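You operate a simulated robot arm through the tools that you are given. There is no shell and no other tool. Be economical: measure what you need, move in short steps, check, and stop when the job is done.

You are at the controls of a simulated two-armed robot. One attempt, no reset.

TASK
Put the brown carton on the top of the steel bench away on the shelf under the steel bench. Then screw the cap back on the white bottle. Then shut the upper blue drawer. Then take the black rubber block with the smallest size on its label from the top of the grey steering cart and leave it in the catch pan. Then take the black pad and put it on the top of the grey bench. Do these in the order given. Set down upright: brown carton.

Only the result counts: the job must be done as asked and must still hold three seconds after the hand-in. Knocking over, shifting, dropping, spilling or breaking anything else fails it. A push-on lid holds only when it is set on centred and level and pressed home; a screw cap is set on level and turned clockwise until tight.

THE ROBOT
Two 7-joint arms with two-finger parallel grippers on one trunk, on a base that drives. Base frame: it is fixed to the floor where the robot stands at the start and does not move with it; the origin is under the middle of the robot, x ahead of it, y to its left, z up; the surface under the hand at the start is at about z = 880. Lengths are in mm, angles in degrees, forces in N, time in s.
The left shoulder is at the start at [-82, 119, 851], the right one opposite. With the tool pointing down near the work surface each hand reaches from about 100 to 580 mm from the robot's upright axis, wherever it stands, measured 20 degrees to its own side. Places, roughly: black pad (7x5x3 cm) [-3800, 2200, 300]; black rubber block [-2000, 2250, 750]; brown carton [500, 0, 1000]; catch pan (12x12x6 cm) [-3400, 3600, 900]; shelf under the steel bench [1100, 100, 300]; top of the grey bench [-1700, 200, 900]; upper blue drawer [-2100, 600, 700]; white bottle [-1000, 250, 1000]. Payload 3.43 kg a hand.
The tool frame of a hand sits at the grasp point between the pads (the TCP): z along the fingers, y along the line on which they close. The tips reach 30 mm beyond it. The gripper opens to 94 mm. The fingers are 28 mm wide and 10 mm thick; the gripper's body (50 by 96 mm) begins 55 mm behind the TCP.
Orientation is told as [roll, pitch, yaw] about the base's x, y, z axes, in that order, counted from this pose: with the fingers straight down and closing along the base's y, the tool's x points along the base's -x, its y along +y and its z along -z.

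THE INTERFACE
- The arms move only by the tool jog_arm. It takes "left_commands", "right_commands" or both (then of equal length, played together; a hand with none holds still); each is a list of rows, each a list of 7 numbers: the shift along the tool's x, y, z in units of 150 mm (1.0 is 150 mm), then the turn, a rotation vector about the tool's x, y, z in units of 120 degrees (1.0 is 120 degrees), then the gripper command, from -1 (fully open) to 1 (shut), values between in proportion. In form: [[tx, ty, tz, rx, ry, rz, grip], ...]. A call has 1 to 10 rows; each row is the pose to reach, as a shift and turn from the pose commanded when the call began, along the tool's axes at that moment. A call with a number of a shift or a turn outside -1 to 1 is refused whole. Rows are played at 5 a second. More than 50 mm and 8.6 degrees between two rows, or a gripper value outside its range, and nothing of the call is played. Where a pose cannot be reached the arm comes as near as it can. A force on the tool above 40 N (or 10 N above the force at the start of the call, whichever is more), or a blocked arm, ends the call early, and 0.2 s more pass. The fingers move at their own pace (about 153 mm/s each) and stop on an object; they squeeze with about 23 N. The grip force told is the motor's: it shows also when the fingers shut on nothing. Time passes only in rows, and 0.2 s behind the last, so rows that repeat a pose let the fingers close. The reply holds the time, the measured pose of the TCP, the force on the tool along the base axes, the opening and the grip force, in the units named above and with some noise, with the torque about the TCP (base axes, N m) and any sound that the robot's microphone picked up.
- Cameras (640 x 400 px; columns grow to the right, rows downward): "scene" is now at [-38.4, 65.4, 1544]; the picture's right is [0.99, -0.11, 0.00], its down [-0.10, -0.86, -0.50] and it looks along [0.06, 0.50, -0.87] (base axes); focal length 214 px, centre (320, 200). "left" rides on the left gripper at [76, -14, -102] in its tool frame; the picture's right is [0.18, 0.98, 0.00], its down [-0.75, 0.14, -0.64] and it looks along [-0.63, 0.12, 0.77] (tool axes); focal length 243 px, centre (320, 200). "right" rides on the right gripper at [76, 14, -102] in its tool frame; the picture's right is [-0.18, 0.98, 0.00], its down [-0.75, -0.14, -0.64] and it looks along [-0.63, -0.12, 0.77] (tool axes); focal length 243 px, centre (320, 200). There is no depth. A picture from a camera that has moved, and an enlarged one, comes with that camera's place and axes in the base frame and with its lens.
- snapshot(camera): a new picture of that camera. It takes no simulated time.
- lift_body(by): slides the trunk up (or, below 0, down) by that many mm; the arms and the scene camera ride with it, the base frame stays. It gives what a move gives, with no picture.
- steer(legs): drives the robot by 1 to 6 legs, each [ahead, left, turn to the left] in mm, mm and degrees, along the robot's own axes; the way and the turn of a leg run together, so that a leg with both is an arc; at most 1500 mm and 180 degrees a leg. The arms and the cameras ride along, it lands a little off, and it stops where it bumps. It gives what a move gives.
- head_to(pan, tilt): turns the head with the scene camera to pan (to the left, within 143 degrees either way) and tilt (down, from -29 to 69), counted from straight ahead of the robot. It gives what a move gives.
- zoom(camera, box): a new picture of the part [left, top, right, bottom] of that camera's present view, enlarged. It takes no simulated time.
- sign_off(): hands the job in; it is judged then, once.

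Go step by step. Nothing tells you exact positions but the pictures and the camera data: compare them with the known pose of the tool, close in by small moves and look again before you grip or let go. The budget is 165 turns and 138 pictures, counting those below and the enlarged ones. Unless the task says otherwise, let go and move clear before handing in, and close with one line.

The tools are called after ">>>" as name(argument=value, ...) on one line, values as JSON. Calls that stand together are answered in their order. jog_arm: Moves the arms, as the interface text tells. Its arguments: {"type":"object","properties":{"left_commands":{"type":"array","items":{"type":"array","items":{"type":"number"}}},"right_commands":{"type":"array","items":{"type":"array","items":{"type":"number"}}}},"required":[]} The other tools are called the same way: lift_body (by) slides the trunk up or down; steer (legs) drives the base; head_to (pan, tilt) turns the head that bears the scene camera; snapshot (camera) takes a picture; zoom (camera, box) takes an enlarged picture of a part of a camera's view; sign_off () hands the job in.

At the start:

```text
time_s: 0.0
left_tool_pos: [249.2, 350.2, 1188.0]
left_tcp_rot: [0.0, 0.1, 0.0]
left_ft_force: [-0.1, -0.3, -0.1]
left_torque: [0.02, 0.02, -0.01]
left_width: 93.8
left_gripper_force: 0.0
right_tool_pos: [295.5, 35.9, 1149.9]
right_tcp_rot: [0.0, 0.0, 0.1]
right_ft_force: [0.3, -0.1, 0.4]
right_torque: [0.01, -0.03, -0.01]
right_width: 93.8
right_gripper_force: 0.1
trunk travel left (down, up): [-275.0, 60.0]
robot x, y, heading: [0.3, 1.0, -0.3]
head pan, tilt: [83.7, 59.9]
```

scene: 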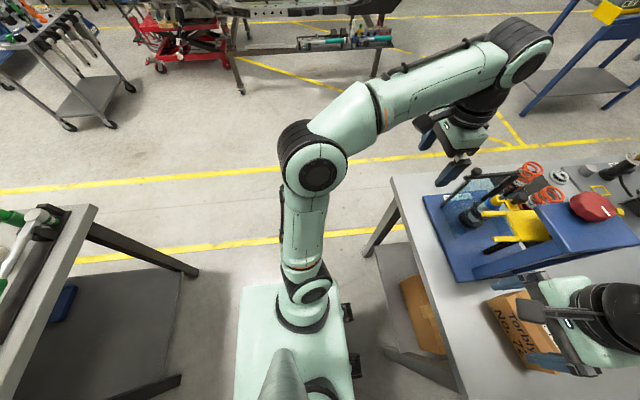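
right: 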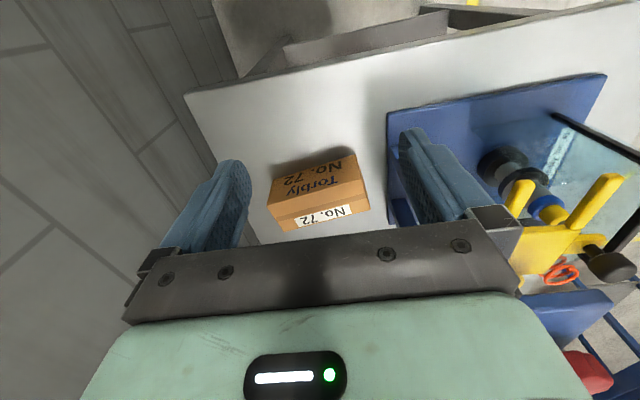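
left: 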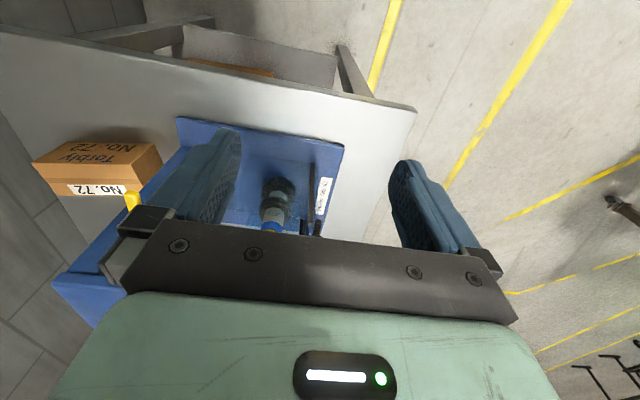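

I see the brown carton under the right hand on the steel bench. I'll look ahead with the head camera first.

>>> head_to(pan=0, tilt=50)

>>> snapshot(camera="scene")

```text
time_s: 1.6
left_tool_pos: [249.6, 350.2, 1188.0]
left_tcp_rot: [0.0, 0.1, 0.0]
left_ft_force: [0.4, -0.8, -0.5]
left_torque: [0.0, -0.02, -0.02]
left_width: 94.1
left_gripper_force: 0.1
right_tool_pos: [295.7, 36.5, 1149.7]
right_tcp_rot: [0.0, 0.0, 0.0]
right_ft_force: [-0.9, 0.0, -0.3]
right_torque: [0.01, -0.02, -0.01]
right_width: 94.1
right_gripper_force: 0.1
trunk travel left (down, up): [-275.0, 60.0]
robot x, y, heading: [-2.2, -1.2, -0.0]
head pan, tilt: [0.0, 50.0]
```

```text
134 pictures are left
camera scene: at [31.3, -0.8, 1556.5], right [0.0, -1.0, 0.0], down [-0.77, 0.0, -0.64], along [0.64, 0.0, -0.77], focal length 214 px, centre (320, 200)
```

scene: 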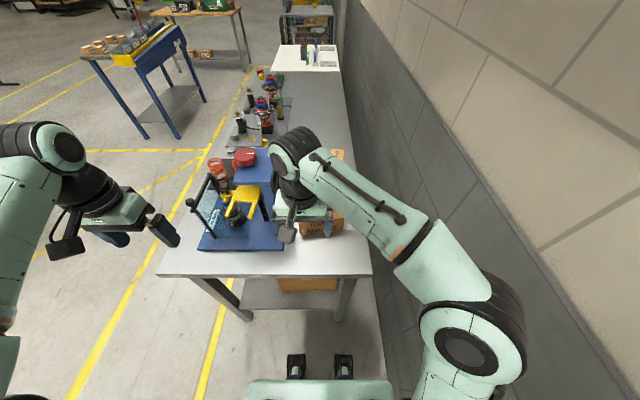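

The carton is ahead of the right hand on the bench. I'll zoom in for its geometry.

>>> zoom(camera="right", box=[240, 130, 400, 250])

>>> zoom(camera="scene", box=[200, 120, 400, 320])

```text
3.33 times, centred on (320, 190) of right
camera zoom: at [219.7, 51.0, 1251.6], right [0.18, 0.98, 0.0], down [0.75, -0.14, 0.64], along [0.63, -0.12, -0.77], focal length 809 px, centre (320, 233)
```

zoom: 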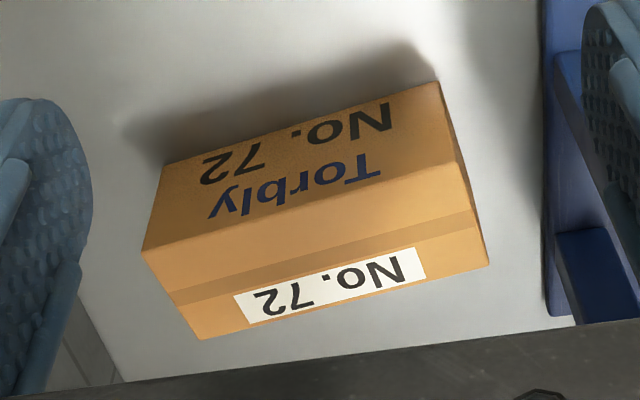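

```text
2.00 times, centred on (300, 220) of scene
camera zoom: at [31.3, -0.8, 1556.5], right [0.0, -1.0, 0.0], down [-0.77, 0.0, -0.64], along [0.64, 0.0, -0.77], focal length 429 px, centre (360, 160)
```

zoom: 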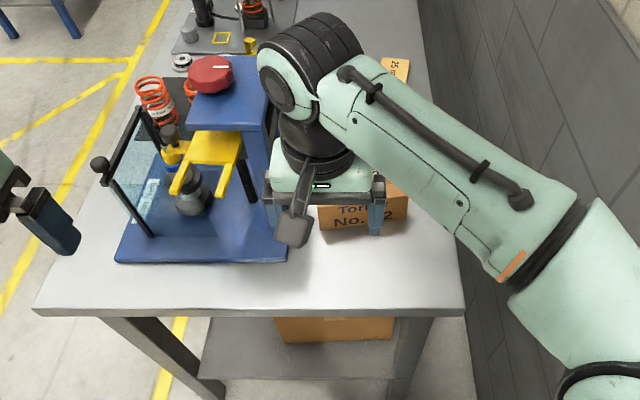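

Carton: about 157×66×73 mm, centre near (480, 0, 917), yawed ~9°. I'll bring the right hand over it, turned to close across the short side.

>>> jog_arm(right_commands=[[-0.08, -0.0243, 0, 0, 0, 0.0671, -1], [-0.16, -0.0486, 0, 0, 0, 0.1342, -1], [-0.24, -0.0729, 0, 0, 0, 0.2013, -1], [-0.32, -0.0972, 0, 0, 0, 0.2684, -1], [-0.4, -0.1215, 0, 0, 0, 0.3355, -1], [-0.48, -0.1458, 0, 0, 0, 0.4026, -1], [-0.56, -0.17, 0, 0, 0, 0.4697, -1], [-0.64, -0.1944, 0, 0, 0, 0.5368, -1], [-0.72, -0.2187, 0, 0, 0, 0.6039, -1], [-0.8, -0.243, 0, 0, 0, 0.671, -1]])

>>> snapshot(camera="right")

>>> snapshot(camera="scene")

```text
time_s: 3.8
left_tool_pos: [250.1, 349.3, 1188.7]
left_tcp_rot: [0.0, 0.1, -0.1]
left_ft_force: [-0.3, -0.3, -0.8]
left_torque: [0.02, 0.03, -0.02]
left_width: 94.1
left_gripper_force: 0.0
right_tool_pos: [414.9, 0.3, 1148.3]
right_tcp_rot: [0.1, 0.0, -80.7]
right_ft_force: [-0.4, -0.5, -0.1]
right_torque: [0.03, -0.02, 0.01]
right_width: 94.0
right_gripper_force: 0.1
trunk travel left (down, up): [-275.0, 60.0]
robot x, y, heading: [-0.9, -1.0, -0.3]
head pan, tilt: [0.0, 50.0]
```

```text
131 pictures are left
camera right: at [417.6, 77.0, 1250.8], right [1.0, -0.02, 0.0], down [-0.02, -0.77, 0.64], along [-0.02, -0.64, -0.77], focal length 243 px, centre (320, 200)
```

right: 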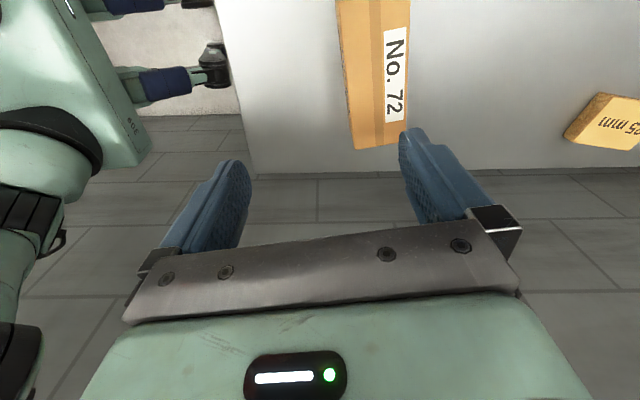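

```text
130 pictures are left
camera scene: at [31.8, -0.8, 1556.5], right [0.0, -1.0, 0.0], down [-0.77, 0.0, -0.64], along [0.64, 0.0, -0.77], focal length 214 px, centre (320, 200)
```

scene: 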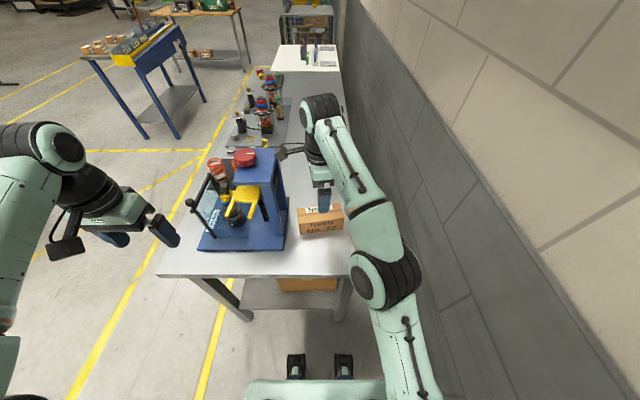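

>>> jog_arm(right_commands=[[-0.035, 0.21, 0, 0, 0, 0, -1], [-0.071, 0.427, 0, 0, 0, 0, -1], [-0.071, 0.427, 0.3, 0, 0, 0, -1], [-0.071, 0.427, 0.6, 0, 0, 0, -1], [-0.071, 0.427, 0.8, 0, 0, 0, -1]])

>>> snapshot(camera="right")

>>> zoom(camera="scene", box=[250, 120, 400, 260])

```text
time_s: 5.0
left_tool_pos: [249.4, 349.0, 1189.5]
left_tcp_rot: [0.0, 0.0, 0.0]
left_ft_force: [-0.3, -0.3, 0.7]
left_torque: [-0.01, 0.01, -0.05]
left_width: 94.3
left_gripper_force: 0.1
right_tool_pos: [477.4, -0.0, 1026.9]
right_tcp_rot: [0.1, 0.0, -80.5]
right_ft_force: [-0.1, 0.3, -0.5]
right_torque: [-0.01, 0.01, 0.01]
right_width: 94.2
right_gripper_force: 0.1
right hand out of reach, approached as far as the arm can: row 1, 2, 3
trunk travel left (down, up): [-275.0, 60.0]
robot x, y, heading: [2.1, -5.0, -0.1]
head pan, tilt: [0.0, 50.0]
```

```text
129 pictures are left
camera right: at [480.3, 77.1, 1129.6], right [1.0, -0.02, 0.0], down [-0.02, -0.77, 0.64], along [-0.01, -0.64, -0.77], focal length 243 px, centre (320, 200)
```

right: 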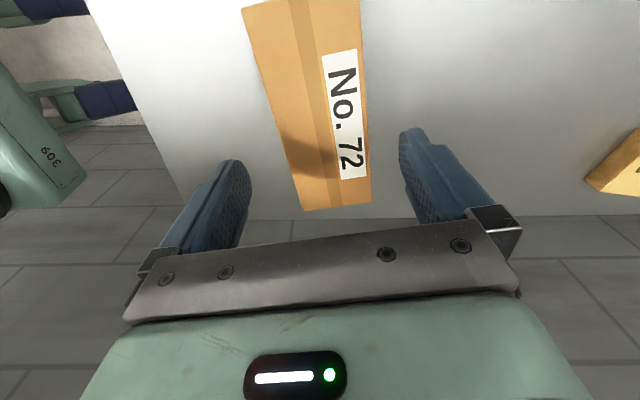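

```text
2.86 times, centred on (325, 190) of scene
camera zoom: at [30.7, -1.4, 1556.5], right [0.0, -1.0, 0.0], down [-0.77, 0.0, -0.64], along [0.64, 0.0, -0.77], focal length 613 px, centre (306, 229)
```

zoom: 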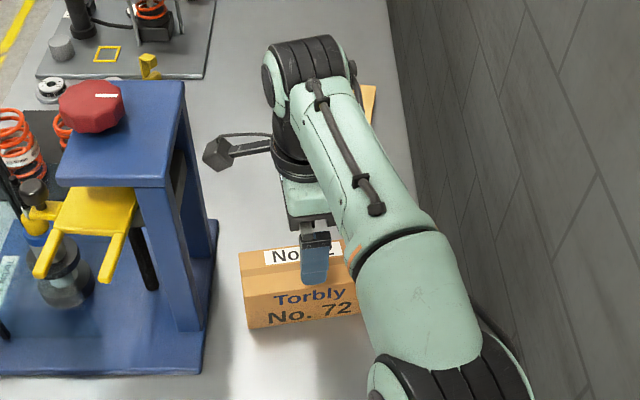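

>>> jog_arm(right_commands=[[-0.005, 0.03, 0.2, 0, 0, 0, -1], [-0.005, 0.03, 0.45, 0, 0, 0, -1], [-0.005, 0.03, 0.65, 0, 0, 0, -1], [-0.005, 0.03, 0.65, 0, 0, 0, 1], [-0.005, 0.03, 0.65, 0, 0, 0, 1], [-0.005, 0.03, 0.65, 0, 0, 0, 1]])

>>> snapshot(camera="right")

```text
time_s: 6.4
left_tool_pos: [249.5, 349.9, 1188.5]
left_tcp_rot: [0.0, 0.0, 0.0]
left_ft_force: [-0.3, -0.2, -0.5]
left_torque: [0.0, -0.02, -0.02]
left_width: 94.2
left_gripper_force: 0.0
right_tool_pos: [483.8, 0.4, 930.2]
right_tcp_rot: [0.0, 0.1, -80.6]
right_ft_force: [0.2, 1.3, 0.4]
right_torque: [-0.11, 0.07, 0.07]
right_width: 72.5
right_gripper_force: 22.7
trunk travel left (down, up): [-275.0, 60.0]
robot x, y, heading: [1.8, -1.9, -0.2]
head pan, tilt: [0.0, 50.0]
```

```text
127 pictures are left
camera right: at [486.3, 78.2, 1031.9], right [1.0, -0.02, 0.0], down [-0.02, -0.77, 0.64], along [-0.01, -0.64, -0.77], focal length 243 px, centre (320, 200)
```

right: 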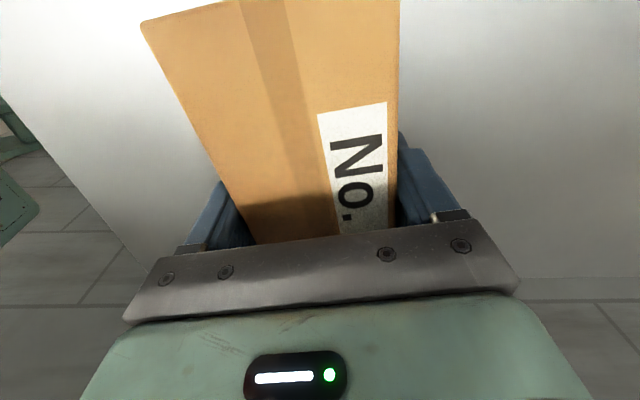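

Gripped. Lift and back away to view the shelf.

>>> jog_arm(right_commands=[[0, 0, -0.2, 0, 0, 0, 1], [0, 0, -0.45, 0, 0, 0, 1], [0, 0, -0.7, 0, 0, 0, 1]])

>>> steer(legs=[[-800, 0, 0]])

>>> lift_body(by=-275)

>>> head_to(pan=0, tilt=25)

>>> snapshot(camera="scene")

```text
time_s: 7.2
left_tool_pos: [249.4, 349.8, 1187.8]
left_tcp_rot: [0.0, 0.0, 0.1]
left_ft_force: [-0.2, 0.2, 0.6]
left_torque: [0.0, 0.0, 0.01]
left_width: 93.9
left_gripper_force: 0.1
right_tool_pos: [484.8, -0.9, 1036.8]
right_tcp_rot: [-0.2, -0.1, -80.5]
right_ft_force: [1.1, 0.1, -4.6]
right_torque: [-0.01, 0.0, 0.01]
right_width: 72.5
right_gripper_force: 23.2
trunk travel left (down, up): [-275.0, 60.0]
robot x, y, heading: [-3.1, -1.9, -0.0]
head pan, tilt: [0.0, 50.0]
```

```text
time_s: 10.3
left_tool_pos: [-287.7, 347.9, 1184.0]
left_tcp_rot: [0.0, 1.1, 0.0]
left_ft_force: [-0.6, 0.0, -0.1]
left_torque: [0.01, 0.02, 0.0]
left_width: 94.0
left_gripper_force: 0.0
right_tool_pos: [-55.5, -5.1, 1025.3]
right_tcp_rot: [-1.3, 0.0, -80.8]
right_ft_force: [0.0, -0.6, -4.3]
right_torque: [0.01, 0.0, 0.03]
right_width: 72.5
right_gripper_force: 23.1
trunk travel left (down, up): [-275.0, 60.0]
robot x, y, heading: [-556.6, 0.4, -0.2]
head pan, tilt: [0.0, 50.0]
stopped in leg 1: the robot was blocked; the commanded pose is now the measured one
```

```text
time_s: 13.1
left_tool_pos: [-283.8, 350.7, 906.6]
left_tcp_rot: [-0.2, 1.3, -0.2]
left_ft_force: [0.5, 0.1, -0.4]
left_torque: [-0.02, -0.01, 0.0]
left_width: 94.1
left_gripper_force: 0.0
right_tool_pos: [-51.8, -2.4, 749.6]
right_tcp_rot: [-1.6, -0.3, -80.7]
right_ft_force: [0.0, 0.8, -5.2]
right_torque: [0.0, -0.04, -0.01]
right_width: 72.2
right_gripper_force: 23.0
trunk travel left (down, up): [0.0, 335.0]
robot x, y, heading: [-552.8, 0.2, 0.0]
head pan, tilt: [0.0, 50.0]
```

```text
time_s: 14.0
left_tool_pos: [-285.5, 350.0, 906.3]
left_tcp_rot: [-0.3, 1.3, 0.1]
left_ft_force: [0.3, 0.8, 0.9]
left_torque: [0.01, -0.01, 0.02]
left_width: 93.8
left_gripper_force: 0.1
right_tool_pos: [-51.5, -3.2, 749.0]
right_tcp_rot: [-1.6, -0.2, -80.6]
right_ft_force: [-0.7, -0.3, -4.5]
right_torque: [0.0, 0.0, -0.02]
right_width: 72.3
right_gripper_force: 23.3
trunk travel left (down, up): [0.0, 335.0]
robot x, y, heading: [-549.0, -1.8, -0.0]
head pan, tilt: [0.0, 25.0]
```

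```text
126 pictures are left
camera scene: at [-430.9, 0.7, 1314.7], right [0.0, -1.0, 0.0], down [-0.44, 0.0, -0.9], along [0.9, 0.0, -0.44], focal length 214 px, centre (320, 200)
```

scene: 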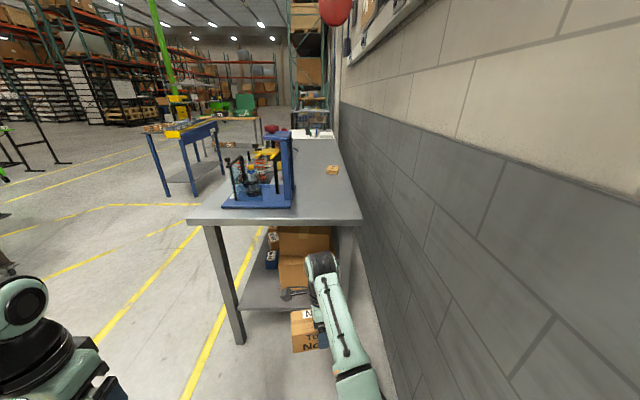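

I was stopped by something behind (the bottle bench, likely). Look at the shelf and also check behind.

>>> zoom(camera="scene", box=[180, 190, 400, 350])

>>> head_to(pan=140, tilt=40)

>>> snapshot(camera="scene")

```text
2.50 times, centred on (290, 270) of scene
camera zoom: at [-430.9, 0.7, 1314.7], right [0.0, -1.0, 0.0], down [-0.44, 0.0, -0.9], along [0.9, 0.0, -0.44], focal length 536 px, centre (395, 25)
```

zoom: 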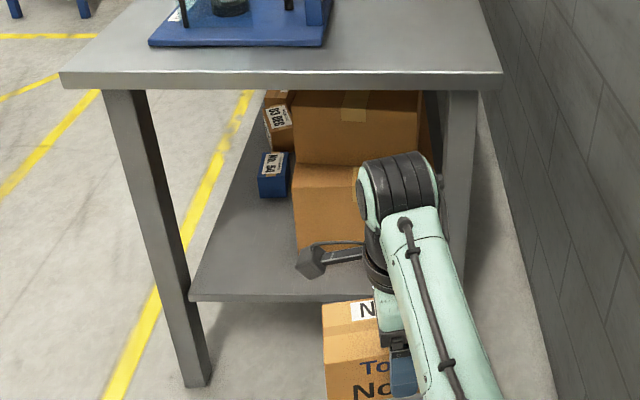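

```text
time_s: 16.2
left_tool_pos: [-284.2, 349.4, 906.1]
left_tcp_rot: [-0.2, 1.2, 0.0]
left_ft_force: [-0.3, -0.9, -0.6]
left_torque: [0.02, -0.01, 0.03]
left_width: 94.0
left_gripper_force: 0.0
right_tool_pos: [-51.6, -3.8, 749.2]
right_tcp_rot: [-1.5, -0.1, -80.8]
right_ft_force: [0.6, 0.8, -5.0]
right_torque: [-0.03, 0.0, 0.0]
right_width: 72.6
right_gripper_force: 23.0
trunk travel left (down, up): [0.0, 335.0]
robot x, y, heading: [-549.5, -1.3, -0.1]
head pan, tilt: [140.0, 40.0]
```

```text
124 pictures are left
camera scene: at [-589.0, 55.2, 1294.4], right [0.64, 0.77, -0.01], down [0.48, -0.42, -0.77], along [-0.6, 0.49, -0.63], focal length 214 px, centre (320, 200)
```

scene: 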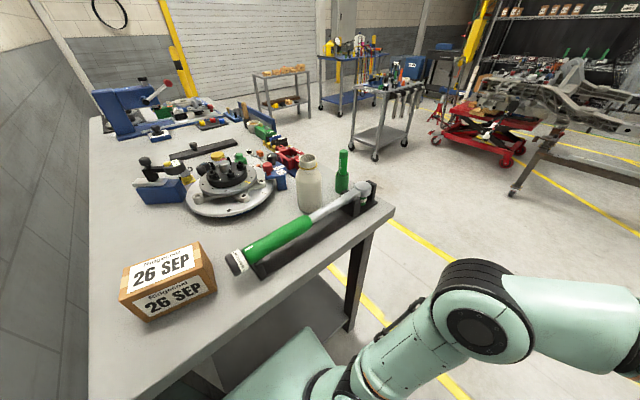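

Nothing was disturbed behind. Shelf at z≈300 has free space around x 345–620, y 240–430. I'll strafe left and lower the arm with the carton turned lengthwise.

>>> steer(legs=[[80, 0, 0], [0, 505, 0]])

>>> jog_arm(right_commands=[[-0.076, -0.0313, 0.1, 0, 0, -0.067, 1], [-0.152, -0.0626, 0.2, 0, 0, -0.134, 1], [-0.228, -0.0939, 0.3, 0, 0, -0.2015, 1], [-0.304, -0.1252, 0.4, 0, 0, -0.269, 1], [-0.38, -0.1565, 0.5, 0, 0, -0.336, 1], [-0.456, -0.188, 0.6, 0, 0, -0.4035, 1], [-0.532, -0.219, 0.7, 0, 0, -0.471, 1], [-0.608, -0.25, 0.8, 0, 0, -0.538, 1], [-0.684, -0.282, 0.9, 0, 0, -0.605, 1], [-0.76, -0.313, 1.0, 0, 0, -0.6725, 1]])

>>> head_to(pan=-10, tilt=35)

>>> snapshot(camera="scene")

```text
time_s: 21.8
left_tool_pos: [-226.8, 840.9, 912.3]
left_tcp_rot: [0.0, 0.2, -0.3]
left_ft_force: [0.4, 0.9, -0.2]
left_torque: [0.03, 0.0, -0.03]
left_width: 94.2
left_gripper_force: 0.0
right_tool_pos: [7.4, 488.0, 759.5]
right_tcp_rot: [-0.4, -0.2, -80.8]
right_ft_force: [0.1, -0.4, -4.1]
right_torque: [-0.01, -0.05, -0.01]
right_width: 72.3
right_gripper_force: 22.5
trunk travel left (down, up): [0.0, 335.0]
robot x, y, heading: [-479.6, 492.5, -0.4]
head pan, tilt: [140.0, 40.0]
```

```text
time_s: 23.9
left_tool_pos: [-226.4, 841.2, 911.3]
left_tcp_rot: [0.0, 0.3, -0.3]
left_ft_force: [0.3, 0.3, 0.1]
left_torque: [-0.02, -0.02, 0.01]
left_width: 94.1
left_gripper_force: 0.1
right_tool_pos: [68.3, 374.7, 625.0]
right_tcp_rot: [-0.2, 0.5, 0.0]
right_ft_force: [-0.1, 0.5, -4.9]
right_torque: [-0.02, 0.01, -0.01]
right_width: 72.4
right_gripper_force: 23.1
right hand out of reach, approached as far as the arm can: row 1, 2, 3, 4, 5, 6, 7, 8, 9, 10
trunk travel left (down, up): [0.0, 335.0]
robot x, y, heading: [-477.5, 491.2, -0.3]
head pan, tilt: [140.0, 40.0]
```

```text
time_s: 26.3
left_tool_pos: [-227.4, 841.2, 912.2]
left_tcp_rot: [-0.1, 0.2, -0.3]
left_ft_force: [0.5, -0.3, -0.3]
left_torque: [0.03, 0.02, 0.02]
left_width: 94.0
left_gripper_force: 0.2
right_tool_pos: [68.9, 376.0, 626.3]
right_tcp_rot: [-0.3, 0.4, -0.3]
right_ft_force: [0.5, -0.7, -5.3]
right_torque: [0.0, 0.01, 0.03]
right_width: 72.6
right_gripper_force: 23.6
trunk travel left (down, up): [0.0, 335.0]
robot x, y, heading: [-482.4, 493.5, -0.3]
head pan, tilt: [-10.0, 35.0]
```

```text
123 pictures are left
camera scene: at [-388.5, 476.3, 1301.2], right [-0.18, -0.98, 0.0], down [-0.56, 0.1, -0.82], along [0.81, -0.15, -0.57], focal length 214 px, centre (320, 200)
```

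scene: 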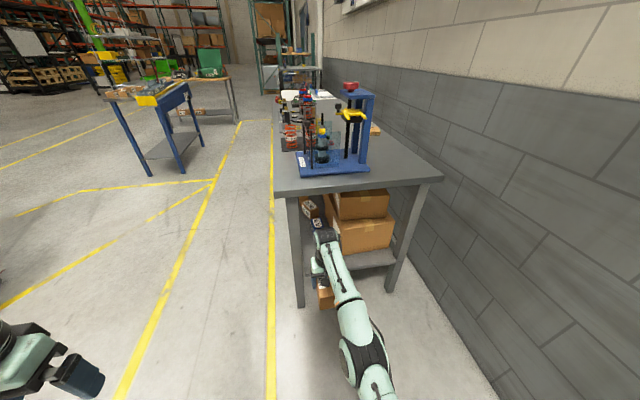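

>>> jog_arm(right_commands=[[0.04, 0, 0.2, 0, 0, 0, 1], [0.08, 0, 0.4, 0, 0, 0, 1], [0.12, 0, 0.6, 0, 0, 0, 1], [0.16, 0, 0.8, 0, 0, 0, 1], [0.2, 0, 1.0, 0, 0, 0, 1]])

>>> snapshot(camera="scene")

>>> snapshot(camera="right")

```text
time_s: 27.5
left_tool_pos: [-226.5, 841.3, 913.0]
left_tcp_rot: [0.0, 0.2, -0.3]
left_ft_force: [-1.1, -1.1, -0.3]
left_torque: [-0.02, 0.03, -0.02]
left_width: 94.0
left_gripper_force: 0.1
right_tool_pos: [75.3, 379.4, 471.6]
right_tcp_rot: [-0.2, 0.6, -0.2]
right_ft_force: [0.3, -0.1, -4.9]
right_torque: [0.0, 0.01, 0.01]
right_width: 72.5
right_gripper_force: 22.7
right hand out of reach, approached as far as the arm can: row 1, 2, 3, 4, 5
trunk travel left (down, up): [0.0, 335.0]
robot x, y, heading: [-481.0, 494.6, -0.2]
head pan, tilt: [-10.0, 35.0]
```

```text
122 pictures are left
camera scene: at [-388.4, 476.2, 1301.2], right [-0.18, -0.98, 0.0], down [-0.56, 0.1, -0.82], along [0.81, -0.15, -0.57], focal length 214 px, centre (320, 200)
```

scene: 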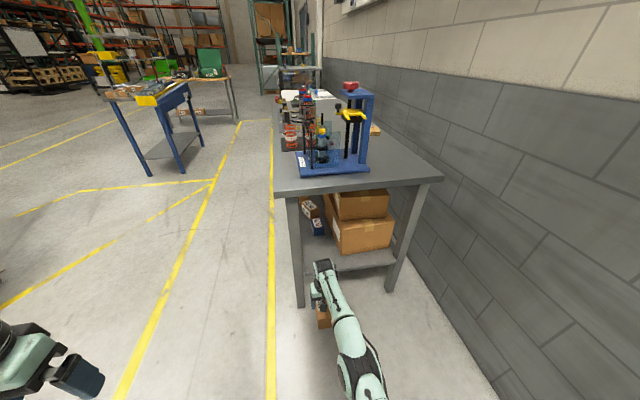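

```text
121 pictures are left
camera right: at [0.7, 394.9, 575.7], right [0.19, 0.98, -0.01], down [0.76, -0.14, 0.64], along [0.62, -0.12, -0.77], focal length 243 px, centre (320, 200)
```

right: 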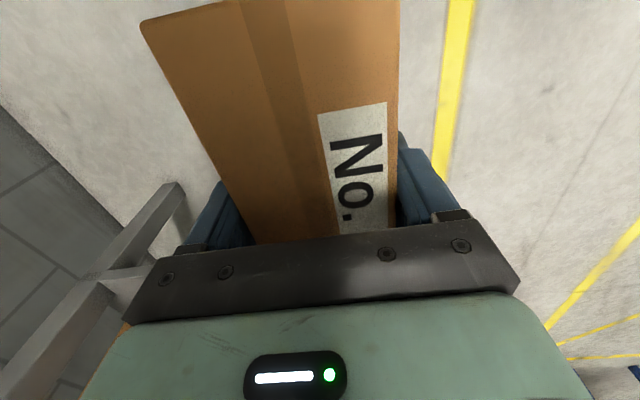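

>>> jog_arm(right_commands=[[0, 0, 0.2, 0, 0, 0, 1], [0, 0, 0.44, 0, 0, 0, 1]])

>>> steer(legs=[[0, -44, 0], [200, 0, 0]])

>>> snapshot(camera="scene")

>>> snapshot(camera="right")

```text
time_s: 28.1
left_tool_pos: [-227.5, 841.1, 912.1]
left_tcp_rot: [0.1, 0.3, -0.3]
left_ft_force: [0.0, -0.6, -0.2]
left_torque: [-0.01, 0.0, 0.01]
left_width: 93.8
left_gripper_force: 0.1
right_tool_pos: [69.7, 379.2, 404.6]
right_tcp_rot: [-0.2, 0.3, -0.3]
right_ft_force: [0.2, 0.2, -4.8]
right_torque: [0.02, 0.02, 0.01]
right_width: 72.4
right_gripper_force: 23.0
trunk travel left (down, up): [0.0, 335.0]
robot x, y, heading: [-478.9, 489.3, -0.0]
head pan, tilt: [-10.0, 35.0]
```

```text
time_s: 30.4
left_tool_pos: [-25.7, 796.4, 912.6]
left_tcp_rot: [0.0, 0.2, -0.2]
left_ft_force: [-0.1, 0.1, 0.0]
left_torque: [-0.02, 0.0, 0.04]
left_width: 94.0
left_gripper_force: 0.1
right_tool_pos: [269.3, 334.3, 405.5]
right_tcp_rot: [-0.2, 0.4, -0.2]
right_ft_force: [0.3, 0.1, -4.7]
right_torque: [-0.03, -0.02, -0.01]
right_width: 72.5
right_gripper_force: 23.0
trunk travel left (down, up): [0.0, 335.0]
robot x, y, heading: [-280.7, 449.1, -0.2]
head pan, tilt: [-10.0, 35.0]
```

```text
120 pictures are left
camera scene: at [-187.6, 431.3, 1301.1], right [-0.18, -0.98, 0.0], down [-0.56, 0.1, -0.82], along [0.81, -0.15, -0.57], focal length 214 px, centre (320, 200)
```

scene: 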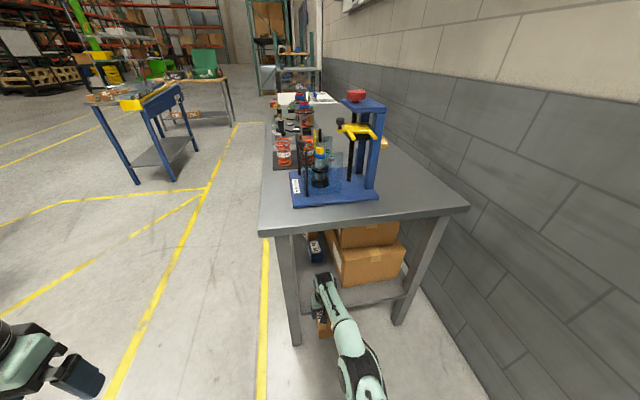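

```text
119 pictures are left
camera right: at [195.2, 349.9, 507.9], right [0.19, 0.98, -0.01], down [0.76, -0.14, 0.64], along [0.63, -0.12, -0.77], focal length 243 px, centre (320, 200)
```

right: 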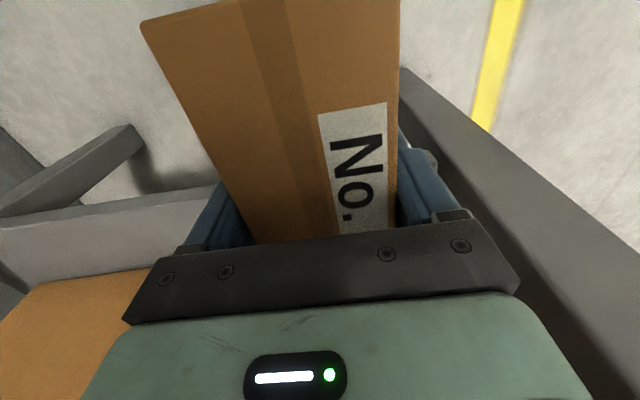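

>>> steer(legs=[[180, 0, 0]])

>>> snapshot(camera="right")

>>> snapshot(camera="scene")

```text
time_s: 31.9
left_tool_pos: [148.8, 796.1, 912.0]
left_tcp_rot: [0.0, 0.2, -0.2]
left_ft_force: [-0.9, 0.9, 0.8]
left_torque: [0.01, 0.0, 0.0]
left_width: 94.2
left_gripper_force: 0.0
right_tool_pos: [445.5, 335.5, 404.4]
right_tcp_rot: [-0.2, 0.4, -0.1]
right_ft_force: [-1.1, -0.1, -5.0]
right_torque: [0.01, 0.02, 0.01]
right_width: 72.3
right_gripper_force: 22.9
trunk travel left (down, up): [0.0, 335.0]
robot x, y, heading: [-103.0, 445.8, 0.1]
head pan, tilt: [-10.0, 35.0]
```

```text
118 pictures are left
camera right: at [370.7, 350.3, 507.9], right [0.19, 0.98, -0.01], down [0.76, -0.14, 0.64], along [0.63, -0.12, -0.77], focal length 243 px, centre (320, 200)
```

right: 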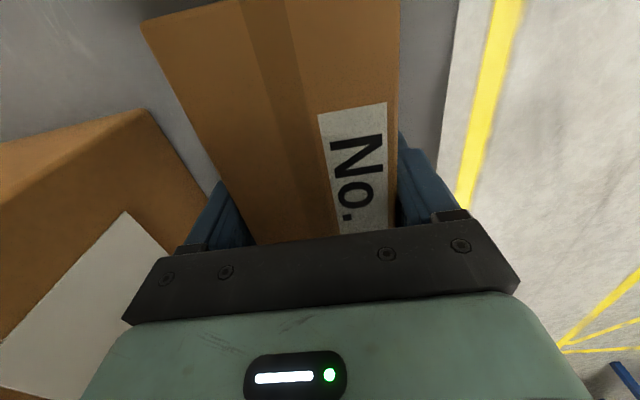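

```text
117 pictures are left
camera scene: at [-12.3, 430.9, 1301.1], right [-0.18, -0.98, 0.0], down [-0.57, 0.1, -0.82], along [0.81, -0.14, -0.57], focal length 214 px, centre (320, 200)
```

scene: 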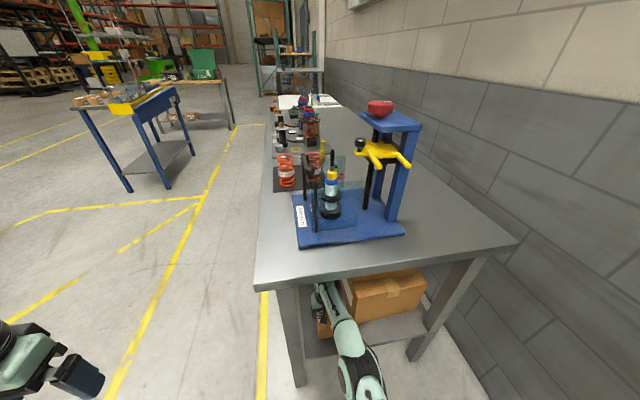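

>>> jog_arm(right_commands=[[0, 0, 0.12, 0, 0, 0, 1], [0, 0, 0.24, 0, 0, 0, 1], [0, 0, 0.3, 0, 0, 0, 1], [0, 0, 0.3, 0, 0, 0, 1]])

>>> jog_arm(right_commands=[[0, 0, 0.02, 0, 0, 0, 1], [0, 0, 0.04, 0, 0, 0, 1]])

>>> snapshot(camera="right")

```text
time_s: 32.9
left_tool_pos: [147.0, 796.8, 912.7]
left_tcp_rot: [0.0, 0.1, -0.1]
left_ft_force: [0.4, 0.2, 0.9]
left_torque: [0.02, 0.05, 0.0]
left_width: 94.1
left_gripper_force: 0.1
right_tool_pos: [436.6, 334.2, 365.7]
right_tcp_rot: [-0.3, 0.0, -0.1]
right_ft_force: [7.8, -1.1, 22.8]
right_torque: [0.77, 0.06, -0.03]
right_width: 72.7
right_gripper_force: 22.9
right hand out of reach, approached as far as the arm can: row 1, 2, 3, 4
trunk travel left (down, up): [0.0, 335.0]
robot x, y, heading: [-102.1, 447.4, -0.0]
head pan, tilt: [-10.0, 35.0]
```

```text
time_s: 33.5
left_tool_pos: [145.9, 797.0, 914.2]
left_tcp_rot: [-0.1, 0.1, -0.2]
left_ft_force: [0.4, 0.4, 0.7]
left_torque: [0.0, -0.03, 0.0]
left_width: 93.9
left_gripper_force: 0.0
right_tool_pos: [434.7, 334.2, 359.7]
right_tcp_rot: [-0.2, 0.0, -0.2]
right_ft_force: [5.6, -1.0, 22.9]
right_torque: [0.78, -0.04, -0.04]
right_width: 72.5
right_gripper_force: 22.8
trunk travel left (down, up): [0.0, 335.0]
robot x, y, heading: [-102.5, 444.6, -0.2]
head pan, tilt: [-10.0, 35.0]
```

```text
116 pictures are left
camera right: at [359.5, 349.5, 461.2], right [0.19, 0.98, 0.0], down [0.75, -0.14, 0.64], along [0.63, -0.12, -0.77], focal length 243 px, centre (320, 200)
```

right: 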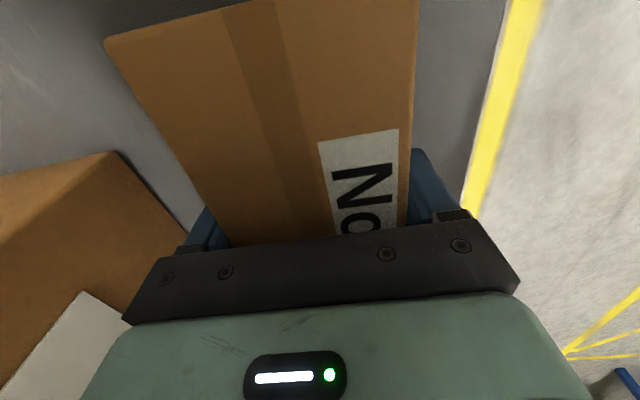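

The carton is on the shelf. Relieve the load a little, then open and look.

>>> jog_arm(right_commands=[[0, 0, -0.02, 0, 0, 0, 1], [0, 0, -0.03, 0, 0, 0, 1]])

```text
time_s: 34.1
left_tool_pos: [147.4, 795.9, 911.2]
left_tcp_rot: [0.0, 0.1, -0.2]
left_ft_force: [-0.5, 0.3, 1.2]
left_torque: [-0.03, 0.0, -0.01]
left_width: 93.8
left_gripper_force: 0.0
right_tool_pos: [434.2, 332.9, 358.2]
right_tcp_rot: [-0.3, 0.7, 0.0]
right_ft_force: [2.6, 0.1, 2.0]
right_torque: [0.22, -0.6, -0.07]
right_width: 72.1
right_gripper_force: 23.0
trunk travel left (down, up): [0.0, 335.0]
robot x, y, heading: [-103.2, 444.5, -0.2]
head pan, tilt: [-10.0, 35.0]
```

>>> jog_arm(right_commands=[[0, 0, 0, 0, 0, 0, -0.2], [0, 0, 0, 0, 0, 0, -0.8], [0, 0, 0, 0, 0, 0, -0.8]])

>>> snapshot(camera="right")

```text
time_s: 34.9
left_tool_pos: [148.7, 796.0, 912.3]
left_tcp_rot: [0.0, 0.1, -0.1]
left_ft_force: [-0.3, 0.7, 1.0]
left_torque: [0.02, -0.01, 0.01]
left_width: 93.8
left_gripper_force: 0.1
right_tool_pos: [434.7, 334.3, 360.7]
right_tcp_rot: [-0.2, 0.4, -0.2]
right_ft_force: [0.6, 0.7, -0.6]
right_torque: [-0.01, -0.02, -0.04]
right_width: 84.5
right_gripper_force: 0.1
trunk travel left (down, up): [0.0, 335.0]
robot x, y, heading: [-102.4, 446.1, -0.2]
head pan, tilt: [-10.0, 35.0]
```

```text
115 pictures are left
camera right: at [360.1, 349.6, 463.5], right [0.19, 0.98, -0.01], down [0.76, -0.14, 0.64], along [0.63, -0.12, -0.77], focal length 243 px, centre (320, 200)
```

right: 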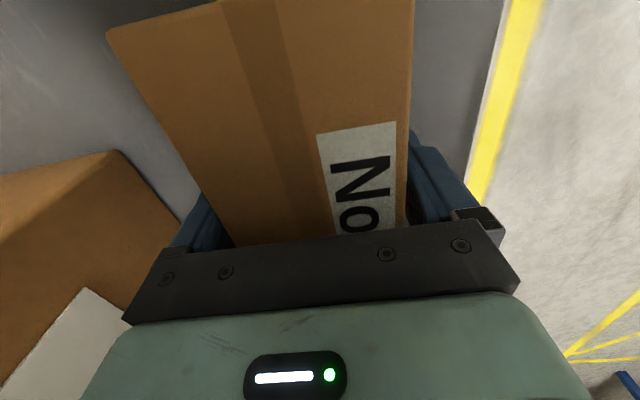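

>>> jog_arm(right_commands=[[0, 0, 0, 0, 0, 0, -1], [0, 0, -0.1, 0, 0, 0, -1], [0, 0, -0.3, 0, 0, 0, -1], [0, 0, -0.55, 0, 0, 0, -1], [0, 0, -0.75, 0, 0, 0, -1]])

>>> snapshot(camera="right")

```text
time_s: 36.1
left_tool_pos: [148.1, 795.4, 911.7]
left_tcp_rot: [0.1, 0.0, -0.3]
left_ft_force: [-0.2, 0.3, -1.2]
left_torque: [-0.02, 0.03, 0.0]
left_width: 94.2
left_gripper_force: 0.0
right_tool_pos: [434.3, 336.9, 473.9]
right_tcp_rot: [-0.2, 0.4, 0.0]
right_ft_force: [-0.8, 0.5, 0.6]
right_torque: [0.0, 0.01, 0.02]
right_width: 94.0
right_gripper_force: 0.0
trunk travel left (down, up): [0.0, 335.0]
robot x, y, heading: [-105.2, 448.1, -0.2]
head pan, tilt: [-10.0, 35.0]
```

```text
114 pictures are left
camera right: at [360.3, 351.1, 576.9], right [0.19, 0.98, -0.01], down [0.76, -0.14, 0.64], along [0.63, -0.12, -0.77], focal length 243 px, centre (320, 200)
```

right: 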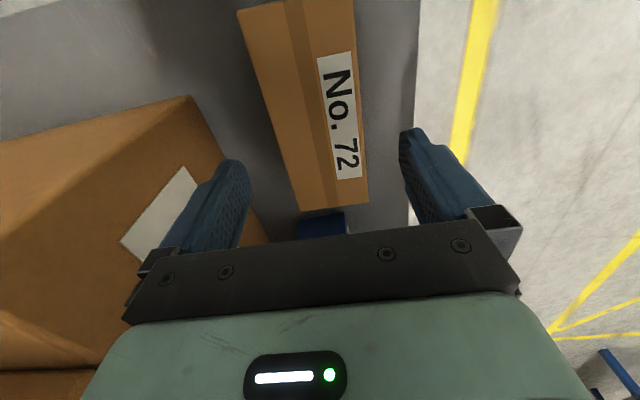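

Carton stands upright on the shelf. Now back out and go around to face the bottle bench.

>>> steer(legs=[[-350, 0, 0], [0, 500, 0], [160, 0, 0]])

>>> lift_body(by=290)

>>> steer(legs=[[0, 0, 178]])

>>> head_to(pan=15, tilt=38)

>>> snapshot(camera="scene")

```text
time_s: 43.8
left_tool_pos: [-37.2, 1289.8, 912.1]
left_tcp_rot: [0.1, 0.2, -0.6]
left_ft_force: [1.0, -0.4, -0.2]
left_torque: [-0.01, -0.01, 0.02]
left_width: 94.0
left_gripper_force: 0.1
right_tool_pos: [246.5, 827.4, 474.2]
right_tcp_rot: [-0.2, 0.4, -0.5]
right_ft_force: [0.2, 0.3, -0.2]
right_torque: [0.0, -0.01, -0.02]
right_width: 94.0
right_gripper_force: 0.0
trunk travel left (down, up): [0.0, 335.0]
robot x, y, heading: [-290.7, 943.4, -0.5]
head pan, tilt: [-10.0, 35.0]
```

```text
time_s: 46.7
left_tool_pos: [-37.3, 1290.8, 1202.5]
left_tcp_rot: [0.0, 0.1, -0.5]
left_ft_force: [0.3, 0.7, -0.3]
left_torque: [0.0, 0.0, 0.04]
left_width: 94.1
left_gripper_force: 0.0
right_tool_pos: [246.5, 828.8, 763.3]
right_tcp_rot: [-0.2, 0.4, -0.5]
right_ft_force: [-0.7, 0.1, 0.8]
right_torque: [0.01, 0.0, 0.0]
right_width: 94.1
right_gripper_force: 0.0
trunk travel left (down, up): [-290.0, 45.0]
robot x, y, heading: [-291.1, 942.1, -0.7]
head pan, tilt: [-10.0, 35.0]
```

```text
time_s: 54.4
left_tool_pos: [-554.9, 604.9, 1202.3]
left_tcp_rot: [0.1, 0.1, 177.6]
left_ft_force: [-0.7, -0.3, -0.6]
left_torque: [-0.03, 0.0, 0.03]
left_width: 94.1
left_gripper_force: 0.1
right_tool_pos: [-825.4, 1074.5, 763.5]
right_tcp_rot: [-0.3, 0.4, 177.8]
right_ft_force: [0.4, -0.5, 0.5]
right_torque: [0.0, -0.01, 0.0]
right_width: 93.6
right_gripper_force: 0.0
trunk travel left (down, up): [-290.0, 45.0]
robot x, y, heading: [-292.9, 945.3, 177.8]
head pan, tilt: [-10.0, 35.0]
```

```text
time_s: 55.3
left_tool_pos: [-554.7, 605.1, 1202.7]
left_tcp_rot: [0.0, 0.1, 177.6]
left_ft_force: [0.1, 0.9, -0.2]
left_torque: [-0.03, 0.01, -0.03]
left_width: 93.7
left_gripper_force: 0.2
right_tool_pos: [-825.3, 1075.0, 763.4]
right_tcp_rot: [-0.2, 0.3, 177.7]
right_ft_force: [0.1, 0.3, -0.1]
right_torque: [0.01, 0.01, 0.0]
right_width: 94.0
right_gripper_force: 0.1
trunk travel left (down, up): [-290.0, 45.0]
robot x, y, heading: [-295.2, 941.4, 177.7]
head pan, tilt: [15.0, 38.0]
```

```text
113 pictures are left
camera scene: at [-332.7, 922.0, 1590.3], right [-0.22, 0.98, 0.0], down [0.6, 0.13, -0.79], along [-0.77, -0.17, -0.62], focal length 214 px, centre (320, 200)
```

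scene: 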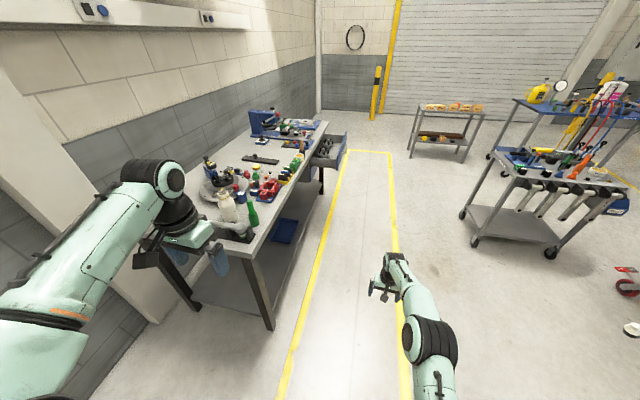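

>>> zoom(camera="scene", box=[180, 90, 360, 270])

>>> zoom(camera="left", box=[0, 0, 640, 400])

```text
2.22 times, centred on (270, 180) of scene
camera zoom: at [-332.7, 922.0, 1590.3], right [-0.22, 0.98, 0.0], down [0.6, 0.13, -0.79], along [-0.77, -0.17, -0.62], focal length 477 px, centre (431, 244)
```

zoom: 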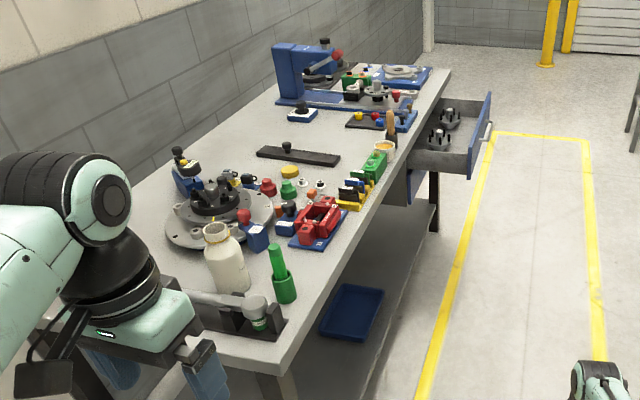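

```text
1.00 times, centred on (320, 200) of left (not enlarged: the box is as wide or as high as the picture)
camera zoom: at [-479.2, 616.3, 1305.5], right [0.14, -0.99, 0.0], down [-0.76, -0.11, 0.64], along [-0.63, -0.09, -0.77], focal length 243 px, centre (320, 200)
```

zoom: 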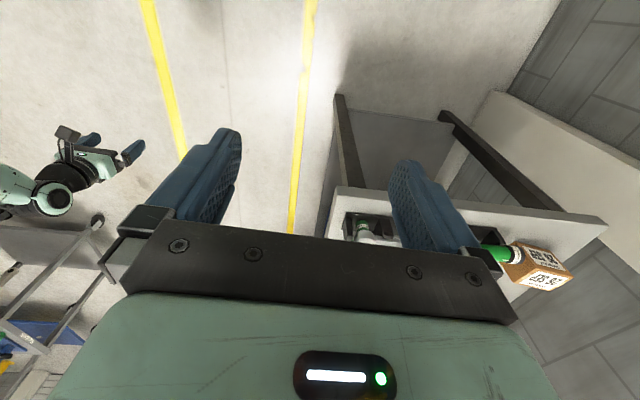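

Bottle near (-967, 347). I'll raise and tuck the right hand, then drive alongside the bench facing it.

>>> jog_arm(right_commands=[[0, 0, -0.2, 0, 0, 0, -1], [0, 0, -0.4, 0, 0, 0, -1], [0, 0, -0.6, 0, 0, 0, -1], [0, 0, -0.8, 0, 0, 0, -1], [0, 0, -1, 0, 0, 0, -1]])

>>> jog_arm(right_commands=[[0.2, 0, -0.2, 0, 0, 0, -1], [0.4, 0, -0.4, 0, 0, 0, -1], [0.6, 0, -0.6, 0, 0, 0, -1], [0.8, 0, -0.8, 0, 0, 0, -1], [1, 0, -1, 0, 0, 0, -1]])

>>> jog_arm(right_commands=[[0.2, 0, -0.2, 0, 0, 0, -1], [0.4, 0, -0.4, 0, 0, 0, -1], [0.6, 0, -0.6, 0, 0, 0, -1], [0.8, 0, -0.8, 0, 0, 0, -1], [0.9, 0, -0.9, 0, 0, 0, -1]])

>>> steer(legs=[[600, 0, 0], [0, 0, 92]])

>>> head_to(pan=0, tilt=40)

>>> snapshot(camera="scene")

```text
time_s: 56.5
left_tool_pos: [-555.0, 604.2, 1202.8]
left_tcp_rot: [0.0, 0.1, 177.6]
left_ft_force: [-0.9, 0.9, -0.2]
left_torque: [-0.01, 0.02, 0.01]
left_width: 93.9
left_gripper_force: 0.1
right_tool_pos: [-825.8, 1075.2, 916.6]
right_tcp_rot: [-0.3, 0.4, 177.8]
right_ft_force: [-0.5, 0.6, 0.2]
right_torque: [-0.02, 0.01, -0.02]
right_width: 94.1
right_gripper_force: 0.1
trunk travel left (down, up): [-290.0, 45.0]
robot x, y, heading: [-287.3, 943.5, 177.7]
head pan, tilt: [15.0, 38.0]
```

```text
time_s: 57.7
left_tool_pos: [-554.2, 604.7, 1203.0]
left_tcp_rot: [0.1, 0.2, 177.6]
left_ft_force: [0.0, 0.1, -0.6]
left_torque: [0.0, 0.0, -0.04]
left_width: 94.0
left_gripper_force: 0.1
right_tool_pos: [-676.1, 1069.0, 1064.7]
right_tcp_rot: [-0.3, 0.4, 177.8]
right_ft_force: [0.1, -0.1, 0.1]
right_torque: [-0.01, -0.01, 0.01]
right_width: 93.9
right_gripper_force: 0.1
trunk travel left (down, up): [-290.0, 45.0]
robot x, y, heading: [-294.3, 941.4, 177.7]
head pan, tilt: [15.0, 38.0]
```

```text
time_s: 58.9
left_tool_pos: [-555.4, 603.7, 1202.7]
left_tcp_rot: [0.0, 0.1, 177.6]
left_ft_force: [0.3, -0.4, -0.5]
left_torque: [0.05, 0.03, 0.03]
left_width: 93.9
left_gripper_force: 0.1
right_tool_pos: [-542.2, 1061.6, 1200.0]
right_tcp_rot: [-0.3, 0.4, 177.7]
right_ft_force: [0.3, 0.9, -0.7]
right_torque: [-0.01, 0.01, 0.02]
right_width: 94.1
right_gripper_force: 0.0
trunk travel left (down, up): [-290.0, 45.0]
robot x, y, heading: [-287.4, 944.3, 177.4]
head pan, tilt: [15.0, 38.0]
```

```text
time_s: 66.2
left_tool_pos: [-541.8, 717.6, 1202.8]
left_tcp_rot: [0.0, 0.1, -90.0]
left_ft_force: [0.2, -1.1, 0.3]
left_torque: [0.05, 0.01, 0.02]
left_width: 94.4
left_gripper_force: 0.0
right_tool_pos: [-998.2, 709.5, 1200.7]
right_tcp_rot: [-0.2, 0.4, -89.9]
right_ft_force: [-0.1, 0.2, -0.3]
right_torque: [-0.01, 0.03, -0.02]
right_width: 94.2
right_gripper_force: 0.0
trunk travel left (down, up): [-290.0, 45.0]
robot x, y, heading: [-893.0, 966.6, -90.1]
head pan, tilt: [15.0, 38.0]
```

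```text
time_s: 67.0
left_tool_pos: [-542.2, 717.5, 1203.1]
left_tcp_rot: [-0.1, 0.1, -90.0]
left_ft_force: [0.1, 0.4, 0.5]
left_torque: [-0.01, -0.03, 0.0]
left_width: 93.8
left_gripper_force: 0.0
right_tool_pos: [-998.6, 710.7, 1200.5]
right_tcp_rot: [-0.3, 0.4, -89.9]
right_ft_force: [0.1, 0.7, 0.1]
right_torque: [-0.01, 0.01, 0.02]
right_width: 94.0
right_gripper_force: 0.1
trunk travel left (down, up): [-290.0, 45.0]
robot x, y, heading: [-890.3, 965.3, -89.9]
head pan, tilt: [0.0, 40.0]
```

```text
110 pictures are left
camera scene: at [-893.4, 924.9, 1587.3], right [-1.0, 0.0, 0.0], down [0.0, 0.64, -0.77], along [0.0, -0.77, -0.64], focal length 214 px, centre (320, 200)
```

scene: 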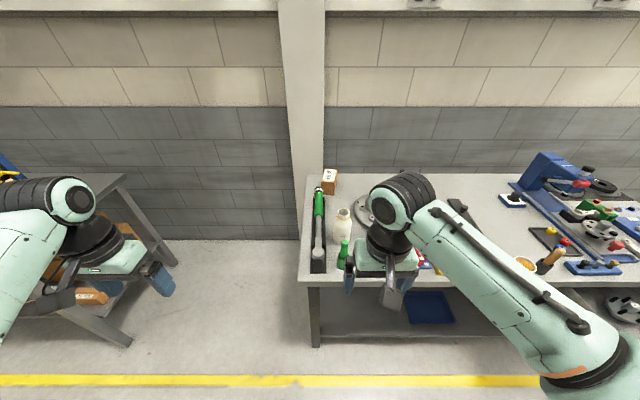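

>>> steer(legs=[[0, -230, 0]])

>>> snapshot(camera="scene")

>>> zoom(camera="scene", box=[220, 140, 420, 300])

```text
time_s: 69.6
left_tool_pos: [-770.2, 717.5, 1203.6]
left_tcp_rot: [0.0, 0.2, -89.7]
left_ft_force: [-0.5, 0.3, 0.5]
left_torque: [-0.02, 0.02, 0.0]
left_width: 94.0
left_gripper_force: 0.1
right_tool_pos: [-1227.4, 708.3, 1201.6]
right_tcp_rot: [-0.1, 0.4, -89.6]
right_ft_force: [0.2, 0.0, -0.1]
right_torque: [0.01, -0.01, 0.01]
right_width: 94.1
right_gripper_force: 0.2
trunk travel left (down, up): [-290.0, 45.0]
robot x, y, heading: [-1121.1, 965.0, -89.7]
head pan, tilt: [0.0, 40.0]
```

```text
109 pictures are left
camera scene: at [-1123.0, 924.0, 1587.3], right [-1.0, -0.01, 0.0], down [0.0, 0.64, -0.77], along [0.01, -0.77, -0.64], focal length 214 px, centre (320, 200)
```

scene: 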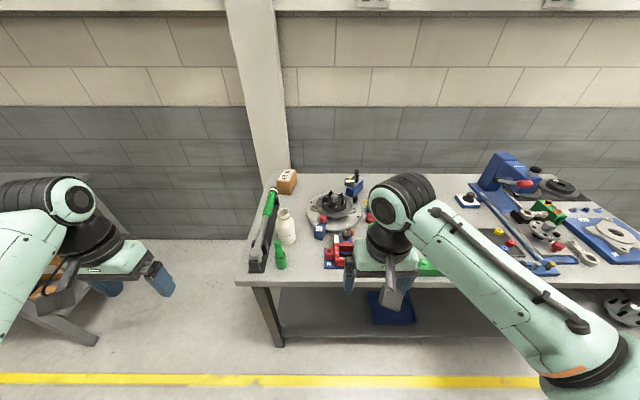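

```text
2.50 times, centred on (320, 220) of scene
camera zoom: at [-1123.0, 924.0, 1587.3], right [-1.0, -0.01, 0.0], down [0.0, 0.64, -0.77], along [0.01, -0.77, -0.64], focal length 536 px, centre (320, 150)
```

zoom: 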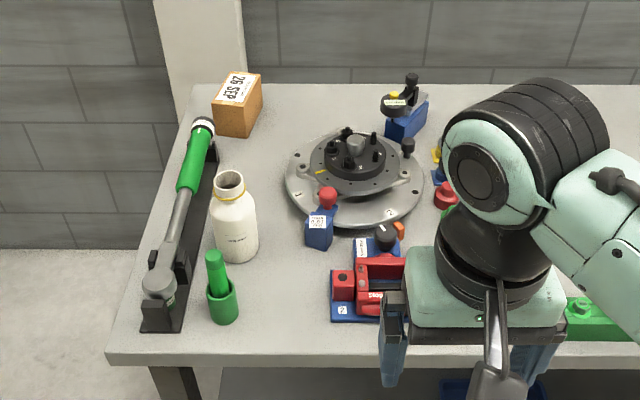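

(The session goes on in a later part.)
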